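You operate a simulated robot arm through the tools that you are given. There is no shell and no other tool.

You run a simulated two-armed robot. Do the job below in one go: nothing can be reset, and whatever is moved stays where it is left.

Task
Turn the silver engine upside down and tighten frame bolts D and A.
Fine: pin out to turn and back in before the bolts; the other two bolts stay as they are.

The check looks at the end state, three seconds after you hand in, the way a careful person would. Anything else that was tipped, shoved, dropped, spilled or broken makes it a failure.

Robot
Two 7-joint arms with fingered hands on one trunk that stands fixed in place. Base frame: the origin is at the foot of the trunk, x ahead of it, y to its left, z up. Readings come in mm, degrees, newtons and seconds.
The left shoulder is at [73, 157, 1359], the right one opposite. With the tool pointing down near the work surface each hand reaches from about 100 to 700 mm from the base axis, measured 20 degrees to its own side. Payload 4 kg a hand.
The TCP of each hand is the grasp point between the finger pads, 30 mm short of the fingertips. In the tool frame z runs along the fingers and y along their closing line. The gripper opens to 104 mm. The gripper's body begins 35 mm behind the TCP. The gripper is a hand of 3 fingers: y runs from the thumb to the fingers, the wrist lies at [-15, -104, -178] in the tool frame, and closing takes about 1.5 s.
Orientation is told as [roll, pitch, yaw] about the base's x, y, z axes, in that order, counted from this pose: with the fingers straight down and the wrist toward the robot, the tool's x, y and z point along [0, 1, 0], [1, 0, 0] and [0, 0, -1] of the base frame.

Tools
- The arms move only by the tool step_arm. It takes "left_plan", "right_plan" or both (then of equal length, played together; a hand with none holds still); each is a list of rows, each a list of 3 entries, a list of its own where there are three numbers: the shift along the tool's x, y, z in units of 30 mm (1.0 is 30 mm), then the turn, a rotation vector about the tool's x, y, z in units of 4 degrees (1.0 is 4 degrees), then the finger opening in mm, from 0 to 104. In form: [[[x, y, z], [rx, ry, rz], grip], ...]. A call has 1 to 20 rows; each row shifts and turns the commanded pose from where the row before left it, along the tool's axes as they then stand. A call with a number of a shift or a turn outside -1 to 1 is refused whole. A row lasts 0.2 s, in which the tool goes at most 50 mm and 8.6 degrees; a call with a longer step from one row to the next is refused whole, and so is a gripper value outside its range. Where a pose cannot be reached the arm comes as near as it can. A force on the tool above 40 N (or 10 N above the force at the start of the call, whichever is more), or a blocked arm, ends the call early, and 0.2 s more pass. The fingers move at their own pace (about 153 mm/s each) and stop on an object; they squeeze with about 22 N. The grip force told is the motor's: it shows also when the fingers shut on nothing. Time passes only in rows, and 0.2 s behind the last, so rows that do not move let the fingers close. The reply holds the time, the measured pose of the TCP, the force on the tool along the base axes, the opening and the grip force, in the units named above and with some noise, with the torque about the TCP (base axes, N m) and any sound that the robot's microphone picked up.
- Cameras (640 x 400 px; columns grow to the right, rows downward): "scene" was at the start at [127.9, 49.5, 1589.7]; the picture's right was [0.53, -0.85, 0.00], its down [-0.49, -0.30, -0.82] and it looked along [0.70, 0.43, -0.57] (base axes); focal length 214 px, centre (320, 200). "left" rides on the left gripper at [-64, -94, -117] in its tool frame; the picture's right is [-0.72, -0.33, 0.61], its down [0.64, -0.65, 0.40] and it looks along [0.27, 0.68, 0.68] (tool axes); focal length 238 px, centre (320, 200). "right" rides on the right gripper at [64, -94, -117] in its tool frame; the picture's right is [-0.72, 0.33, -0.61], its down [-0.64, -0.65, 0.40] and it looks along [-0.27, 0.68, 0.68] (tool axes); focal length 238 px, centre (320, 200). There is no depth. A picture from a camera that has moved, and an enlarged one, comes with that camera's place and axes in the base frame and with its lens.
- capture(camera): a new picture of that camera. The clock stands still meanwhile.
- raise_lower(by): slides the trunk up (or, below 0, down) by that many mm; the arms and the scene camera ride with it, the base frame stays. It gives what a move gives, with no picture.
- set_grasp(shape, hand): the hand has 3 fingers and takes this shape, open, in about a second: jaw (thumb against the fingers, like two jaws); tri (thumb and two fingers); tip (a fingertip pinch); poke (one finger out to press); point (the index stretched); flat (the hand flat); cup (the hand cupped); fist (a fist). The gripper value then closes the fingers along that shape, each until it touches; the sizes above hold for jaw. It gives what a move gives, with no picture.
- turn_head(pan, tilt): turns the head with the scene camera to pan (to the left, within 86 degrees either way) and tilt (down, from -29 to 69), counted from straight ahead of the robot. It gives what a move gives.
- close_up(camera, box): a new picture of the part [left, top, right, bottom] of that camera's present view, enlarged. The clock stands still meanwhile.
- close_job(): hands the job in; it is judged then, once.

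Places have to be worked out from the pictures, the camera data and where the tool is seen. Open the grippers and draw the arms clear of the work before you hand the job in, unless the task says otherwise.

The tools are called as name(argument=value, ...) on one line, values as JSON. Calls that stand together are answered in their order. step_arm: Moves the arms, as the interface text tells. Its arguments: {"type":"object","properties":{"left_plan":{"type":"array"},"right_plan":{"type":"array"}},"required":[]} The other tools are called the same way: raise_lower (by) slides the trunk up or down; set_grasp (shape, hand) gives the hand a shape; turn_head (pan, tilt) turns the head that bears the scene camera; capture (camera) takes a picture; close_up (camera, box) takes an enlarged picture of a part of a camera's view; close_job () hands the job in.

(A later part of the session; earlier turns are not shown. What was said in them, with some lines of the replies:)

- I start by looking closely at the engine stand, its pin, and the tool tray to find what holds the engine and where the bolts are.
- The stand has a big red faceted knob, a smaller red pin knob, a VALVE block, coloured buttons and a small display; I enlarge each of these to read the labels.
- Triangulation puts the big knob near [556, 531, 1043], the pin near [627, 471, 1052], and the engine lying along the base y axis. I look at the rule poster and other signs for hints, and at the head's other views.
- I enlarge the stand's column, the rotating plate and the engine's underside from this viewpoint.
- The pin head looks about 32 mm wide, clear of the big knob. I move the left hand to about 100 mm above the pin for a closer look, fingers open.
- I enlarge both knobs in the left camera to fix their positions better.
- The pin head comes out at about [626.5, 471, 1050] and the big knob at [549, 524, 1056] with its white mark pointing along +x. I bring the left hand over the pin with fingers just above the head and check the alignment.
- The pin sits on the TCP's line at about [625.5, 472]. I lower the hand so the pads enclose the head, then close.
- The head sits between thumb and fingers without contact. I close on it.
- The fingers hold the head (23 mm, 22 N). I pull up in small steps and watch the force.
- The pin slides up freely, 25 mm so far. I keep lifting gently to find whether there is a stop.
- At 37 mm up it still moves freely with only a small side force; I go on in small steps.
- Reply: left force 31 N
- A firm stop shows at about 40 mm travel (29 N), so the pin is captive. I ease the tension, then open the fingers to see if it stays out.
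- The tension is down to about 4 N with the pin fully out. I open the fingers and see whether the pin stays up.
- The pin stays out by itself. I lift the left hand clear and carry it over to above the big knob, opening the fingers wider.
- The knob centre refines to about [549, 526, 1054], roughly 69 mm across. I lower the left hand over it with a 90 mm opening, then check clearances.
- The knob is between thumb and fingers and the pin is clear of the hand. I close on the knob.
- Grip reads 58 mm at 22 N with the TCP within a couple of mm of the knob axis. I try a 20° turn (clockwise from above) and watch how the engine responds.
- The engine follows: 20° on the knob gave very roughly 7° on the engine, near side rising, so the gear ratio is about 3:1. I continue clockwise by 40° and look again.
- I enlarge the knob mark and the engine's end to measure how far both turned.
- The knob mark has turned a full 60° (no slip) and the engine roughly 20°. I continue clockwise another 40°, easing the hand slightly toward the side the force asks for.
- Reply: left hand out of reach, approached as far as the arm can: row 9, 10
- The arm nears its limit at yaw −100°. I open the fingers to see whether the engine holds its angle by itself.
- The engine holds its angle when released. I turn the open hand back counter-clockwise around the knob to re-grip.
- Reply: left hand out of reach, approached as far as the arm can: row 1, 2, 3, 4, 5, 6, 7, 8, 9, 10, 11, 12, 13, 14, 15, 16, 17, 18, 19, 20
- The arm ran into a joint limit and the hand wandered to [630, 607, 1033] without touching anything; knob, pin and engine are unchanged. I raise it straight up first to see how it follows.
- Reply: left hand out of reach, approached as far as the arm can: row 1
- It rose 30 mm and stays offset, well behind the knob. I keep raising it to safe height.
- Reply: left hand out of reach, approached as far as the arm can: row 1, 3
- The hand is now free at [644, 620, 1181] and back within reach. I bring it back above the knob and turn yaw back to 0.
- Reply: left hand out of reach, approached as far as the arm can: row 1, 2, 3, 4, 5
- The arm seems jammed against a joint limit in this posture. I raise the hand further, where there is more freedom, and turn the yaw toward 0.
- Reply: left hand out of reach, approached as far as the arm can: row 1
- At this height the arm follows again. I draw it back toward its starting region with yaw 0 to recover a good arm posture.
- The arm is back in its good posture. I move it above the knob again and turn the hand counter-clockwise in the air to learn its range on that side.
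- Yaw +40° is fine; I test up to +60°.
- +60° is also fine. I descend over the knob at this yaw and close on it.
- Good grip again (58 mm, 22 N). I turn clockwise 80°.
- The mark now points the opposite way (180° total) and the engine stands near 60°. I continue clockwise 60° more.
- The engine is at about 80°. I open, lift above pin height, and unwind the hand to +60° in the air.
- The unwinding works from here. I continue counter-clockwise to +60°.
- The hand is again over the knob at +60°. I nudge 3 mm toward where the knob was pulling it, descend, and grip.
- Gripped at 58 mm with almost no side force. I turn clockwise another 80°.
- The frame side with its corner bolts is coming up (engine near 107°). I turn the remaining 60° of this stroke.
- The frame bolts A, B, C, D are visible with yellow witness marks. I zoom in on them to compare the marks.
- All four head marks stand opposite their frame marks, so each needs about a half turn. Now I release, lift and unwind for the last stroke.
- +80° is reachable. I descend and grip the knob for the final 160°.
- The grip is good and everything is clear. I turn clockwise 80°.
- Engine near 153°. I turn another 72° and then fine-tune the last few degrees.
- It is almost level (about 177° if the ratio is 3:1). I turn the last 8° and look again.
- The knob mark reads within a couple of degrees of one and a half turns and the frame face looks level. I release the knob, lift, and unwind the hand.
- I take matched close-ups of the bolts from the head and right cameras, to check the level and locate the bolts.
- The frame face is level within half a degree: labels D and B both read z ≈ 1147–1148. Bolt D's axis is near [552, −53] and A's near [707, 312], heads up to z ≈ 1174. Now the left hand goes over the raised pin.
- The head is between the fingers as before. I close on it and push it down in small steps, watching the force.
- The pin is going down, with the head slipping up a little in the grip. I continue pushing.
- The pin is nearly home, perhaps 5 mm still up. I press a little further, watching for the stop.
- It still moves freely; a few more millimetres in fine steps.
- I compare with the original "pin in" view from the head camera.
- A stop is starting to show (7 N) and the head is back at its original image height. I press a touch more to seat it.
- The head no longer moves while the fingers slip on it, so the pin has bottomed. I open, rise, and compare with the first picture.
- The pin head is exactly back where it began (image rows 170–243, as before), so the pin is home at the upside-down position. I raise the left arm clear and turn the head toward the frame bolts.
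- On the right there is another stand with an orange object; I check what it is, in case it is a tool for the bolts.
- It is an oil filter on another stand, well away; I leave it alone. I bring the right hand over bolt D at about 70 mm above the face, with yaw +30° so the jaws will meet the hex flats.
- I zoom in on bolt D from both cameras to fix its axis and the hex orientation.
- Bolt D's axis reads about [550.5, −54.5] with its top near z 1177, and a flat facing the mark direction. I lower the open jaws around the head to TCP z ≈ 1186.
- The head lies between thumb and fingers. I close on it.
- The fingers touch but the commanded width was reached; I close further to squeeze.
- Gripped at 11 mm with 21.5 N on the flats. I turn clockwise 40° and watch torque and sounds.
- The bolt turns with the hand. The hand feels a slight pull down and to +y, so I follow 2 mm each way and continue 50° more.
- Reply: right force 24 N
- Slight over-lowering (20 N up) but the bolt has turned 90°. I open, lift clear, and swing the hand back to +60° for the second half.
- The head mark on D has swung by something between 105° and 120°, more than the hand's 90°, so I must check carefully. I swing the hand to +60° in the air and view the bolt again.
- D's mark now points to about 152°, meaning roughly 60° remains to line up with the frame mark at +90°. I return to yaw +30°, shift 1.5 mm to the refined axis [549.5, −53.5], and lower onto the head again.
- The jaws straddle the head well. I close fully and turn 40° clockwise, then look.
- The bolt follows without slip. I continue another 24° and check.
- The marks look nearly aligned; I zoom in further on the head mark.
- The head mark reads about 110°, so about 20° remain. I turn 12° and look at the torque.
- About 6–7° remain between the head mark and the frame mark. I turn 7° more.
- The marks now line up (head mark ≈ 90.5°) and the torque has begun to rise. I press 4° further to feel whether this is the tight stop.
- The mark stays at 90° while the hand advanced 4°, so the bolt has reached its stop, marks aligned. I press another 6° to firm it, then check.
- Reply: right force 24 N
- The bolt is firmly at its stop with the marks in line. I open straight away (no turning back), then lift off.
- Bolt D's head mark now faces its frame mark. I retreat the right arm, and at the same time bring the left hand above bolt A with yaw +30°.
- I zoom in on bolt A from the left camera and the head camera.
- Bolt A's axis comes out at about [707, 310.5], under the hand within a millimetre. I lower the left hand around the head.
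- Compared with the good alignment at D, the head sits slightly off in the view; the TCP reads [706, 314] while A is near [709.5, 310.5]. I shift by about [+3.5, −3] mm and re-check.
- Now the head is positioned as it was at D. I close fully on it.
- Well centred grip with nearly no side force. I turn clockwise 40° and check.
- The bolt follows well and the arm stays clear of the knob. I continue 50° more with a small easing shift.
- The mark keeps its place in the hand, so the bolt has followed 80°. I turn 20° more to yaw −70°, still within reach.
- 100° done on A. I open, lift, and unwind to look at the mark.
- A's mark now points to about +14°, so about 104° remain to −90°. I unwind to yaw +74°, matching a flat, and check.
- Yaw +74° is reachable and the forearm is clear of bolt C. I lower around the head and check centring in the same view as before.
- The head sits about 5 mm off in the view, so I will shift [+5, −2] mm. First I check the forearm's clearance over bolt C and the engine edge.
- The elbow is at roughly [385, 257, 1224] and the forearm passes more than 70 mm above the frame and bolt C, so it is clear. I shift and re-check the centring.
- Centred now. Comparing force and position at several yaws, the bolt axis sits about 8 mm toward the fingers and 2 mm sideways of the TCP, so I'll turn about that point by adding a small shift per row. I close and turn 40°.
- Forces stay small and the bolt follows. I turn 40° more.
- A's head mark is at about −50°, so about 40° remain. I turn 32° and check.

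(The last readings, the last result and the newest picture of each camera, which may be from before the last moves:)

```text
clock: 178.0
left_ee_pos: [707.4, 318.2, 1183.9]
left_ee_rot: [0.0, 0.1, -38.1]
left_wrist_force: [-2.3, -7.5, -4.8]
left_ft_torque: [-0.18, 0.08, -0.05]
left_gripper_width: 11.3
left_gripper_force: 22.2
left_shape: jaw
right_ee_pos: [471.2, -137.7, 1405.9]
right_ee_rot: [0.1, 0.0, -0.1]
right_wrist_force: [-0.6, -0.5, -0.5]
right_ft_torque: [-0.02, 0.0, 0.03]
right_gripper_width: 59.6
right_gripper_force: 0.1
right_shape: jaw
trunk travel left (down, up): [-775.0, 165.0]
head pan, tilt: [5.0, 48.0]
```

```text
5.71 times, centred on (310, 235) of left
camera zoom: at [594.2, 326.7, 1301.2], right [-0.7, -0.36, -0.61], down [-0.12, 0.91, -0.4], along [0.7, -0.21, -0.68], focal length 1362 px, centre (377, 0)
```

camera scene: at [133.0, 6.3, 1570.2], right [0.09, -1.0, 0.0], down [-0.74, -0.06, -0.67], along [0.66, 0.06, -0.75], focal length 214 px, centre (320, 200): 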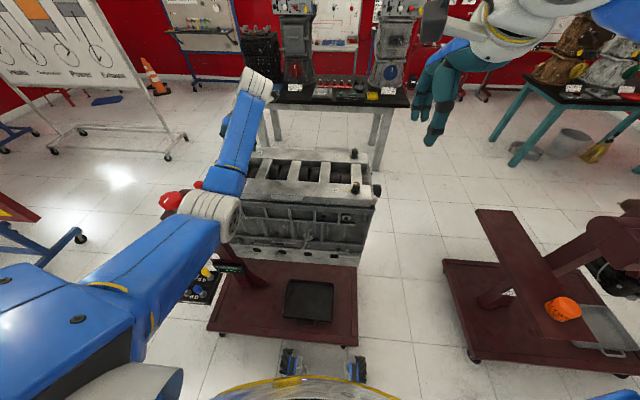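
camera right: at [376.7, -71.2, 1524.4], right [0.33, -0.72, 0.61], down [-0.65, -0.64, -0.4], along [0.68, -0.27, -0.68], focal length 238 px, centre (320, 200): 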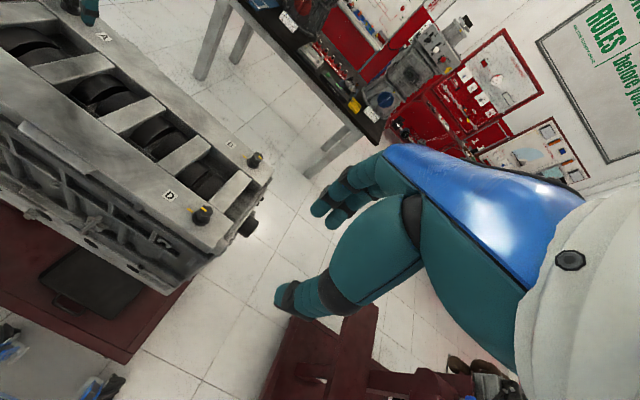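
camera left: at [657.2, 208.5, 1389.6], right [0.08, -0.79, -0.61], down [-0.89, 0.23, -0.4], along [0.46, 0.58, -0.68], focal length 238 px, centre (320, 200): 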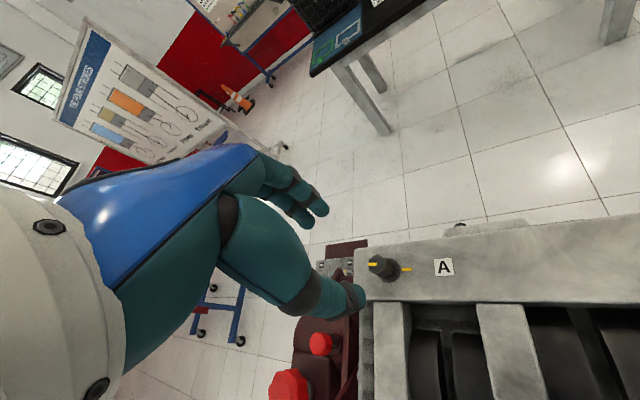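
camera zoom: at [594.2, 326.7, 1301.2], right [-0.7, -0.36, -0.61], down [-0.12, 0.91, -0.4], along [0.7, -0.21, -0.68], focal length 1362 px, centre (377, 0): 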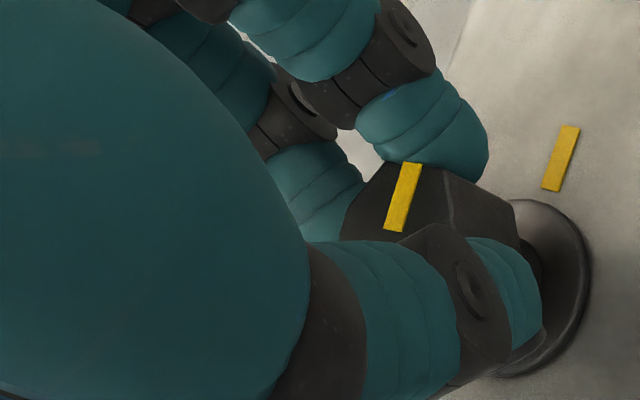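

The mark is at about −81°. I turn 8° more, then probe for the stop.

step_arm(left_plan=[[[0.0186, -0.005, 0], [0, 0, 1], 0], [[0.0186, -0.005, 0], [0, 0, 1], 0], [[0, 0, 0], [0, 0, 0], 0]])

close_up(camera="left", box=[260, 200, 360, 270])

step_arm(left_plan=[[[0.01, -0.003, 0], [0, 0, 0.5], 0], [[0.01, -0.003, 0], [0, 0, 0.5], 0], [[0, 0, 0], [0, 0, 0], 0]])

close_up(camera="left", box=[260, 200, 360, 270])

```text
clock: 178.8
left_ee_pos: [707.7, 319.9, 1184.7]
left_ee_rot: [0.1, 0.2, -46.1]
left_wrist_force: [-1.8, -6.8, -6.3]
left_ft_torque: [-0.09, 0.06, -0.02]
left_gripper_width: 11.2
left_gripper_force: 22.2
left_shape: jaw
right_ee_pos: [471.8, -136.6, 1405.9]
right_ee_rot: [0.2, 0.0, 0.0]
right_wrist_force: [-0.3, -0.5, 0.2]
right_ft_torque: [0.01, 0.01, 0.0]
right_gripper_width: 59.5
right_gripper_force: 0.1
right_shape: jaw
trunk travel left (down, up): [-775.0, 165.0]
head pan, tilt: [5.0, 48.0]
```

```text
5.71 times, centred on (310, 235) of left
camera zoom: at [597.0, 343.6, 1301.4], right [-0.75, -0.26, -0.61], down [0.01, 0.92, -0.4], along [0.67, -0.3, -0.68], focal length 1362 px, centre (377, 0)
```

zoom: 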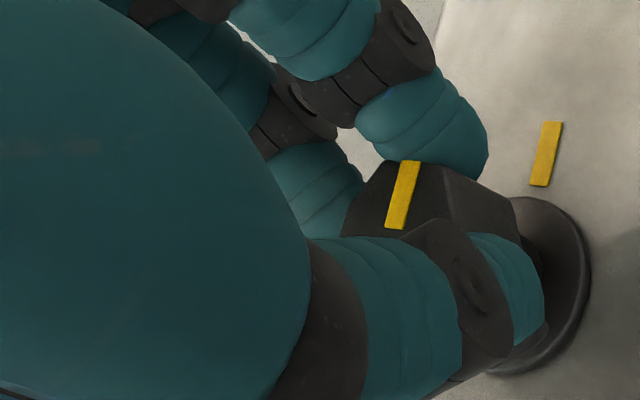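

```text
clock: 179.6
left_ee_pos: [710.0, 320.5, 1184.6]
left_ee_rot: [0.0, 0.2, -50.1]
left_wrist_force: [-1.7, -7.5, -8.3]
left_ft_torque: [-0.16, -0.02, 0.0]
left_gripper_width: 11.2
left_gripper_force: 22.1
left_shape: jaw
right_ee_pos: [471.7, -136.9, 1406.0]
right_ee_rot: [0.1, 0.0, -0.1]
right_wrist_force: [-0.1, 0.1, -0.2]
right_ft_torque: [-0.02, 0.01, -0.01]
right_gripper_width: 59.4
right_gripper_force: 0.1
right_shape: jaw
trunk travel left (down, up): [-775.0, 165.0]
head pan, tilt: [5.0, 48.0]
```

```text
5.71 times, centred on (310, 235) of left
camera zoom: at [599.4, 352.1, 1301.6], right [-0.76, -0.21, -0.61], down [0.07, 0.91, -0.4], along [0.64, -0.35, -0.68], focal length 1362 px, centre (377, 0)
```

zoom: 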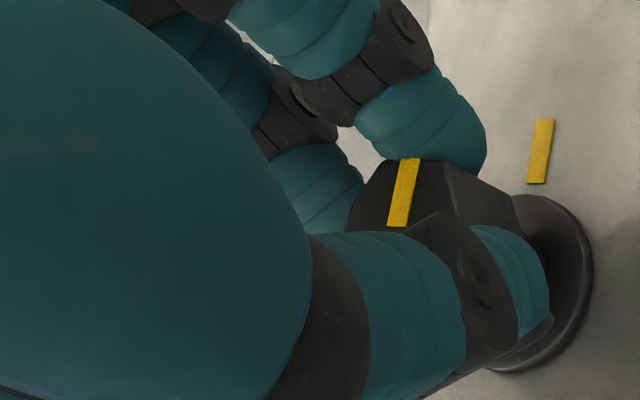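

The marks are in line (−89°) with no torque yet. I turn 4° further to meet the stop.

step_arm(left_plan=[[[0.01, -0.003, 0], [0, 0, 0.5], 0], [[0.01, -0.003, 0], [0, 0, 0.5], 0], [[0, 0, 0], [0, 0, 0], 0]])

close_up(camera="left", box=[260, 200, 360, 270])

```text
clock: 180.4
left_ee_pos: [709.6, 320.0, 1184.0]
left_ee_rot: [0.0, 0.3, -54.1]
left_wrist_force: [-2.4, -7.5, -6.0]
left_ft_torque: [-0.2, 0.02, 0.02]
left_gripper_width: 11.0
left_gripper_force: 22.4
left_shape: jaw
right_ee_pos: [471.5, -137.0, 1405.8]
right_ee_rot: [0.1, 0.0, -0.1]
right_wrist_force: [-0.3, -0.5, -0.4]
right_ft_torque: [0.0, 0.0, -0.02]
right_gripper_width: 59.7
right_gripper_force: 0.0
right_shape: jaw
trunk travel left (down, up): [-775.0, 165.0]
head pan, tilt: [5.0, 48.0]
```

```text
5.71 times, centred on (310, 235) of left
camera zoom: at [602.4, 360.4, 1301.4], right [-0.77, -0.16, -0.61], down [0.14, 0.91, -0.4], along [0.62, -0.39, -0.68], focal length 1362 px, centre (377, 0)
```

zoom: 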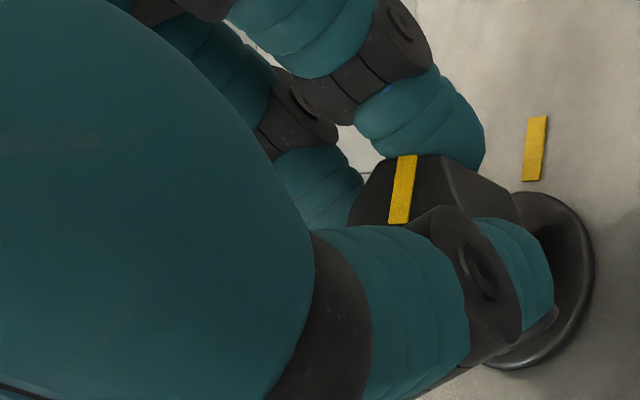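

The mark stays at −89.5° while the hand moved on, so the stop is reached. I press 10° further to firm it.

step_arm(left_plan=[[[0.01, -0.003, 0], [0, 0, 0.6], 0], [[0.01, -0.003, 0], [0, 0, 0.6], 0], [[0.01, -0.003, 0], [0, 0, 0.6], 0], [[0.01, -0.003, 0], [0, 0, 0.6], 0], [[0, 0, 0], [0, 0, 0], 0]])

close_up(camera="left", box=[260, 200, 360, 270])

```text
clock: 181.6
left_ee_pos: [711.9, 321.5, 1184.4]
left_ee_rot: [0.0, 0.1, -63.7]
left_wrist_force: [1.7, -7.3, -5.8]
left_ft_torque: [-0.24, -0.1, 0.1]
left_gripper_width: 10.9
left_gripper_force: 22.0
left_shape: jaw
right_ee_pos: [472.1, -136.1, 1407.9]
right_ee_rot: [0.2, 0.1, 0.0]
right_wrist_force: [0.9, -0.3, -0.1]
right_ft_torque: [-0.01, -0.01, 0.0]
right_gripper_width: 59.7
right_gripper_force: 0.1
right_shape: jaw
trunk travel left (down, up): [-775.0, 165.0]
head pan, tilt: [5.0, 48.0]
```

```text
5.71 times, centred on (310, 235) of left
camera zoom: at [611.9, 378.9, 1301.3], right [-0.79, -0.02, -0.61], down [0.29, 0.87, -0.4], along [0.54, -0.49, -0.68], focal length 1362 px, centre (377, 0)
```

zoom: 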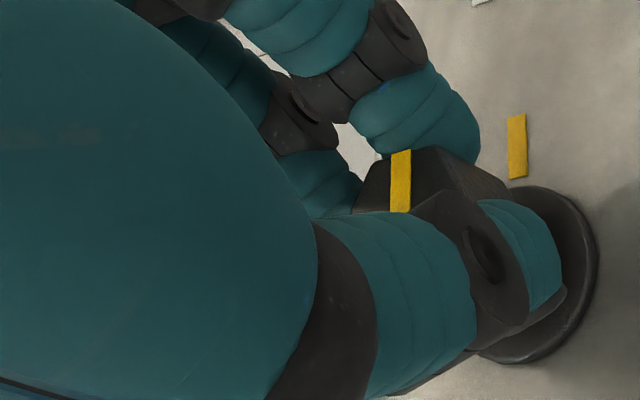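

The bolt stays at −91° against its stop, torque rising. I add 8° more for firmness, then release.

step_arm(left_plan=[[[0.01, -0.003, 0], [0, 0, 0.7], 0], [[0.01, -0.003, 0], [0, 0, 0.7], 0], [[0.01, -0.003, 0], [0, 0, 0.6], 0], [[0, 0, 0], [0, 0, 0], 0], [[0, 0, 0], [0, 0, 0], 0]])

close_up(camera="left", box=[260, 200, 360, 270])

```text
clock: 182.8
left_ee_pos: [712.7, 323.3, 1183.1]
left_ee_rot: [0.0, 0.3, -71.7]
left_wrist_force: [2.5, -7.1, -5.4]
left_ft_torque: [-0.24, -0.11, 0.12]
left_gripper_width: 11.1
left_gripper_force: 22.0
left_shape: jaw
right_ee_pos: [473.4, -136.0, 1405.6]
right_ee_rot: [0.2, 0.1, -0.2]
right_wrist_force: [0.7, 0.0, -0.3]
right_ft_torque: [-0.03, 0.0, 0.02]
right_gripper_width: 59.6
right_gripper_force: 0.0
right_shape: jaw
trunk travel left (down, up): [-775.0, 165.0]
head pan, tilt: [5.0, 48.0]
```

```text
5.71 times, centred on (310, 235) of left
camera zoom: at [622.3, 392.7, 1301.2], right [-0.79, 0.09, -0.61], down [0.4, 0.82, -0.4], along [0.47, -0.56, -0.68], focal length 1362 px, centre (377, 0)
```

zoom: 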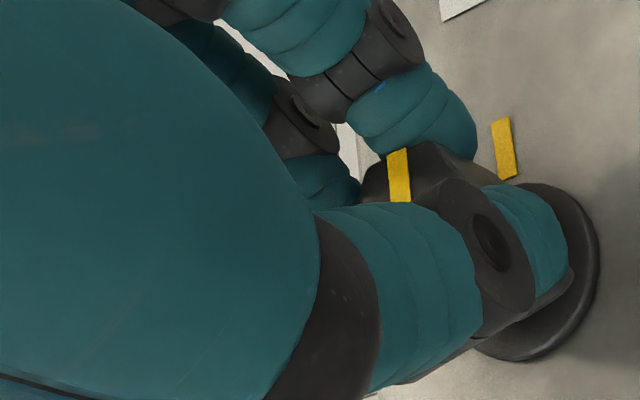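

The head mark stays parallel with the frame mark; A is at its stop. I open, lift clear, and look.

step_arm(left_plan=[[[0, 0, 0], [0, 0, 0], 30], [[0, 0, 0], [0, 0, 0], 60], [[0, 0, 0], [0, 0, 0], 60], [[0, 0, 0], [0, 0, 0], 60], [[0, 0, -0.5], [0, 0, 0], 60], [[0, 0, -0.8], [0, 0, 0], 60], [[0, 0, -0.8], [0, 0, 0], 60], [[0, 0, -0.8], [0, 0, -1], 60], [[0, 0, 0], [0, 0, -1], 60], [[0, 0, 0], [0, 0, -1], 60], [[0, 0, 0], [0, 0, -1], 60], [[0, 0, 0], [0, 0, -1], 60], [[0, 0, 0], [0, 0, -1], 60], [[0, 0, 0], [0, 0, -1], 60], [[0, 0, 0], [0, 0, -1], 60], [[0, 0, 0], [0, 0, -1], 60], [[0, 0, 0], [0, 0, -1], 60], [[0, 0, 0], [0, 0, -1], 60], [[0, 0, 0], [0, 0, 0], 60]])

close_up(camera="left", box=[290, 200, 450, 330])

close_up(camera="scene", box=[180, 130, 400, 270])

```text
clock: 186.8
left_ee_pos: [710.0, 324.9, 1270.8]
left_ee_rot: [0.1, 0.1, -27.7]
left_wrist_force: [-0.1, -0.8, -0.1]
left_ft_torque: [0.02, 0.01, -0.01]
left_gripper_width: 59.4
left_gripper_force: 0.1
left_shape: jaw
right_ee_pos: [470.5, -133.7, 1407.8]
right_ee_rot: [0.1, 0.0, -0.1]
right_wrist_force: [-0.3, 0.8, 0.5]
right_ft_torque: [-0.02, 0.05, 0.0]
right_gripper_width: 59.6
right_gripper_force: 0.0
right_shape: jaw
trunk travel left (down, up): [-775.0, 165.0]
head pan, tilt: [5.0, 48.0]
```

```text
3.08 times, centred on (370, 265) of left
camera zoom: at [596.0, 313.2, 1388.2], right [-0.62, -0.49, -0.61], down [-0.28, 0.87, -0.4], along [0.73, -0.08, -0.68], focal length 733 px, centre (166, 0)
```

zoom: 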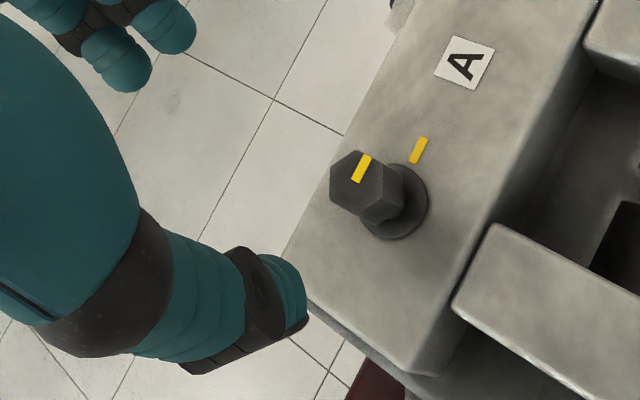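

```text
2.86 times, centred on (290, 200) of scene
camera zoom: at [132.7, 7.4, 1570.2], right [0.09, -1.0, 0.0], down [-0.74, -0.06, -0.67], along [0.66, 0.06, -0.74], focal length 613 px, centre (406, 200)
```

zoom: 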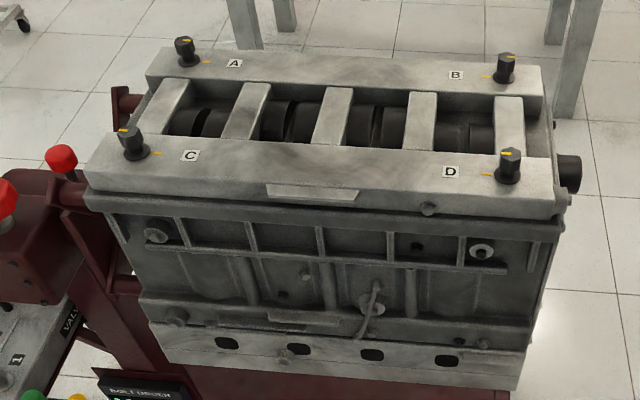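

I zoom on all four bolts and the display for a final check of the marks.

close_up(camera="scene", box=[210, 130, 270, 190])

close_up(camera="scene", box=[325, 135, 385, 200])

close_up(camera="scene", box=[140, 180, 260, 310])

```text
6.67 times, centred on (240, 160) of scene
camera zoom: at [132.7, 7.4, 1570.2], right [0.09, -1.0, 0.0], down [-0.74, -0.06, -0.67], along [0.66, 0.06, -0.74], focal length 1430 px, centre (853, 467)
```

zoom: 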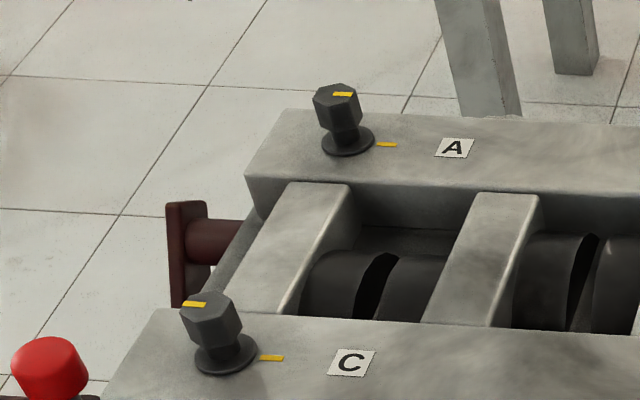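

```text
6.15 times, centred on (355, 168) of scene
camera zoom: at [132.7, 7.4, 1570.2], right [0.09, -1.0, 0.0], down [-0.74, -0.06, -0.67], along [0.66, 0.06, -0.74], focal length 1320 px, centre (105, 400)
```

zoom: 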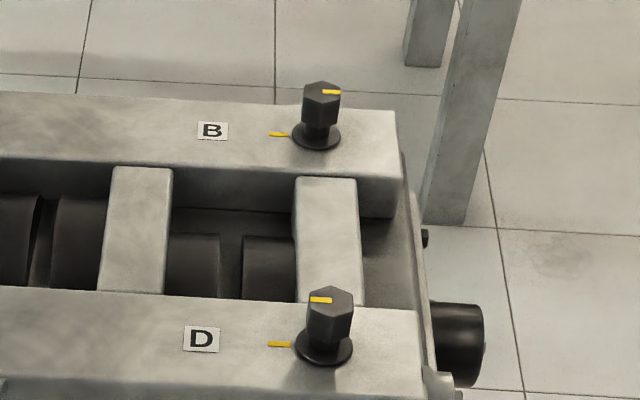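

```text
3.08 times, centred on (200, 245) of scene
camera zoom: at [132.7, 7.4, 1570.2], right [0.09, -1.0, 0.0], down [-0.74, -0.06, -0.67], along [0.66, 0.06, -0.74], focal length 660 px, centre (689, 62)
```

zoom: 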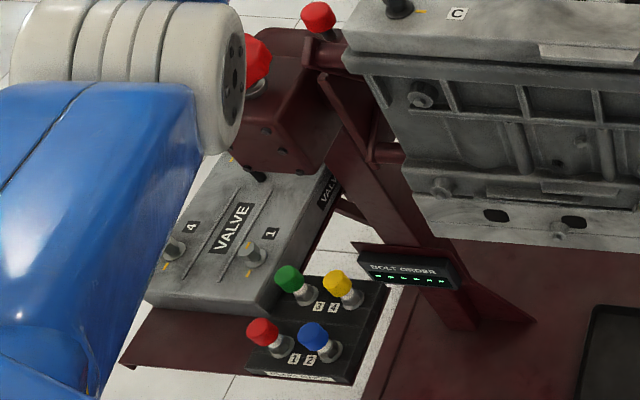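

D and A have their marks aligned while B and C still stand opposite, as they began; the pin is in. I raise and draw the left arm back to its starting area.

step_arm(left_plan=[[[0, 0, -0.8], [0, 0, -1], 80], [[0, 0, -0.8], [0, 0, -1], 100], [[0, 0, -0.8], [0, 0, -1], 100], [[0, 0, -0.8], [0, 0, -1], 100], [[0, 0, -0.8], [0, 0, -1], 100], [[0, 0, -0.8], [0, 0, -1], 100], [[0, 0, -0.8], [0, 0, -1], 100], [[0.3, -0.83, 0], [0, 0, 0], 100], [[0.3, -0.83, 0], [0, 0, 0], 100], [[0.3, -0.83, 0], [0, 0, 0], 100], [[0.3, -0.83, 0], [0, 0, 0], 100], [[0.3, -0.83, 0], [0, 0, 0], 100], [[0.3, -0.83, 0], [0, 0, 0], 100], [[0.3, -0.83, 0], [0, 0, 0], 100], [[0.3, -0.83, 0], [0, 0, 0], 100], [[0.3, -0.83, 0], [0, 0, 0], 100], [[0.3, -0.83, 0], [0, 0, 0], 100], [[0, 0, 0], [0, 0, 0], 100]])

turn_head(pan=32, tilt=42)

capture(camera="scene")

```text
clock: 190.6
left_ee_pos: [463.1, 413.9, 1439.0]
left_ee_rot: [-0.1, -0.1, 0.3]
left_wrist_force: [0.2, 0.1, -0.1]
left_ft_torque: [-0.02, -0.03, 0.03]
left_gripper_width: 100.3
left_gripper_force: 0.1
left_shape: jaw
right_ee_pos: [471.7, -133.7, 1406.5]
right_ee_rot: [-0.1, 0.0, -0.1]
right_wrist_force: [-0.2, -0.3, 0.0]
right_ft_torque: [0.0, -0.01, -0.01]
right_gripper_width: 59.7
right_gripper_force: 0.1
right_shape: jaw
trunk travel left (down, up): [-775.0, 165.0]
head pan, tilt: [5.0, 48.0]
```

```text
clock: 191.5
left_ee_pos: [462.4, 412.9, 1438.1]
left_ee_rot: [0.0, 0.0, 0.3]
left_wrist_force: [0.5, 1.6, -0.1]
left_ft_torque: [-0.02, 0.03, 0.01]
left_gripper_width: 100.2
left_gripper_force: 0.0
left_shape: jaw
right_ee_pos: [471.5, -133.0, 1406.5]
right_ee_rot: [0.1, 0.0, -0.1]
right_wrist_force: [-0.3, 0.0, -0.8]
right_ft_torque: [0.03, -0.02, 0.01]
right_gripper_width: 59.6
right_gripper_force: 0.1
right_shape: jaw
trunk travel left (down, up): [-775.0, 165.0]
head pan, tilt: [32.0, 42.0]
```

```text
taken
camera scene: at [124.5, 45.9, 1578.7], right [0.53, -0.85, 0.0], down [-0.57, -0.35, -0.74], along [0.63, 0.39, -0.67], focal length 214 px, centre (320, 200)
```

scene: 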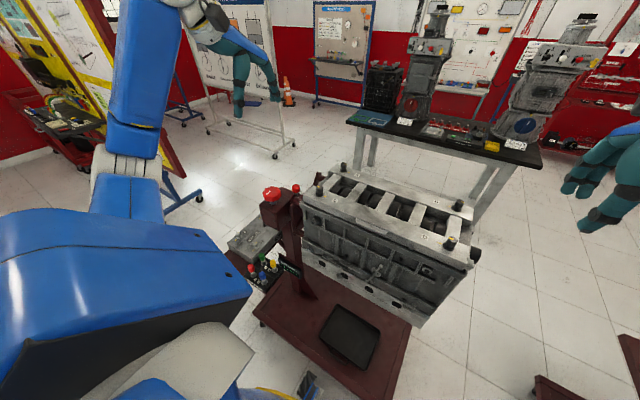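

Both arms are clear. A last look at the pin, knob, plugs and valve cover to be sure nothing was disturbed.

close_up(camera="scene", box=[220, 170, 340, 290])

close_up(camera="scene", box=[290, 150, 490, 330])

```text
3.33 times, centred on (280, 230) of scene
camera zoom: at [124.5, 45.9, 1578.7], right [0.53, -0.85, 0.0], down [-0.57, -0.35, -0.74], along [0.63, 0.39, -0.67], focal length 715 px, centre (453, 100)
```

zoom: 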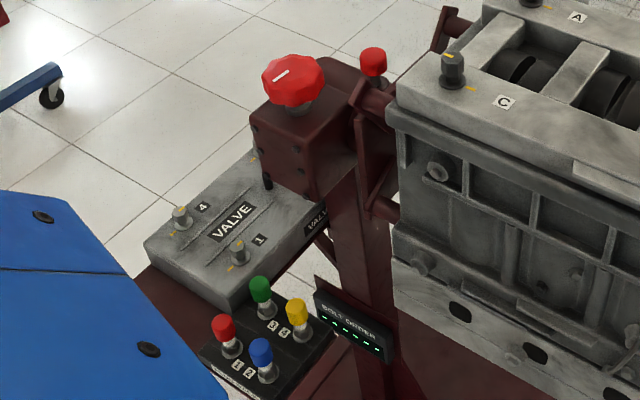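

```text
2.22 times, centred on (390, 240) of scene
camera zoom: at [124.5, 45.9, 1578.7], right [0.53, -0.85, 0.0], down [-0.57, -0.35, -0.74], along [0.63, 0.39, -0.67], focal length 477 px, centre (164, 111)
```

zoom: 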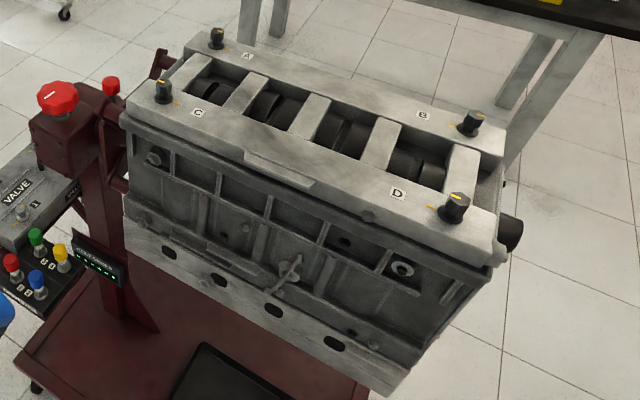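

The engine is upside down and level, and the pin is home. Bolts D and A are tight with their marks aligned, B and C are as they were, and the plugs, cover and tray are undisturbed. Both arms are open and clear, so I hand in.

close_job()

```text
The job is handed in.
```

The engine is upside down and level, the pin is back in, and frame bolts D and A are tight. I've handed the job in.

- **Turning:** I pulled the pin out and wound the big red knob one and a half turns, which rotated the engine 180°. Then I pushed the pin back to exactly where it sat at the start. Measured on the frame face, the engine is level to within about half a degree.
- **Bolts:** D was tightened first, then A. Each was turned half a turn clockwise to a firm stop, with its yellow head mark now lined up with the mark on the frame.
- **Bolts B and C:** these were not touched; their marks still stand opposite, as they began.
- **Everything else:** in the last pictures nothing on the stand or around the engine had moved. Both hands are open and clear of the work.

While I was unwinding the left hand from the knob, the arm reached a joint limit. The hand drifted clear of the knob, past the stand. It touched nothing, and I brought it back before carrying on.
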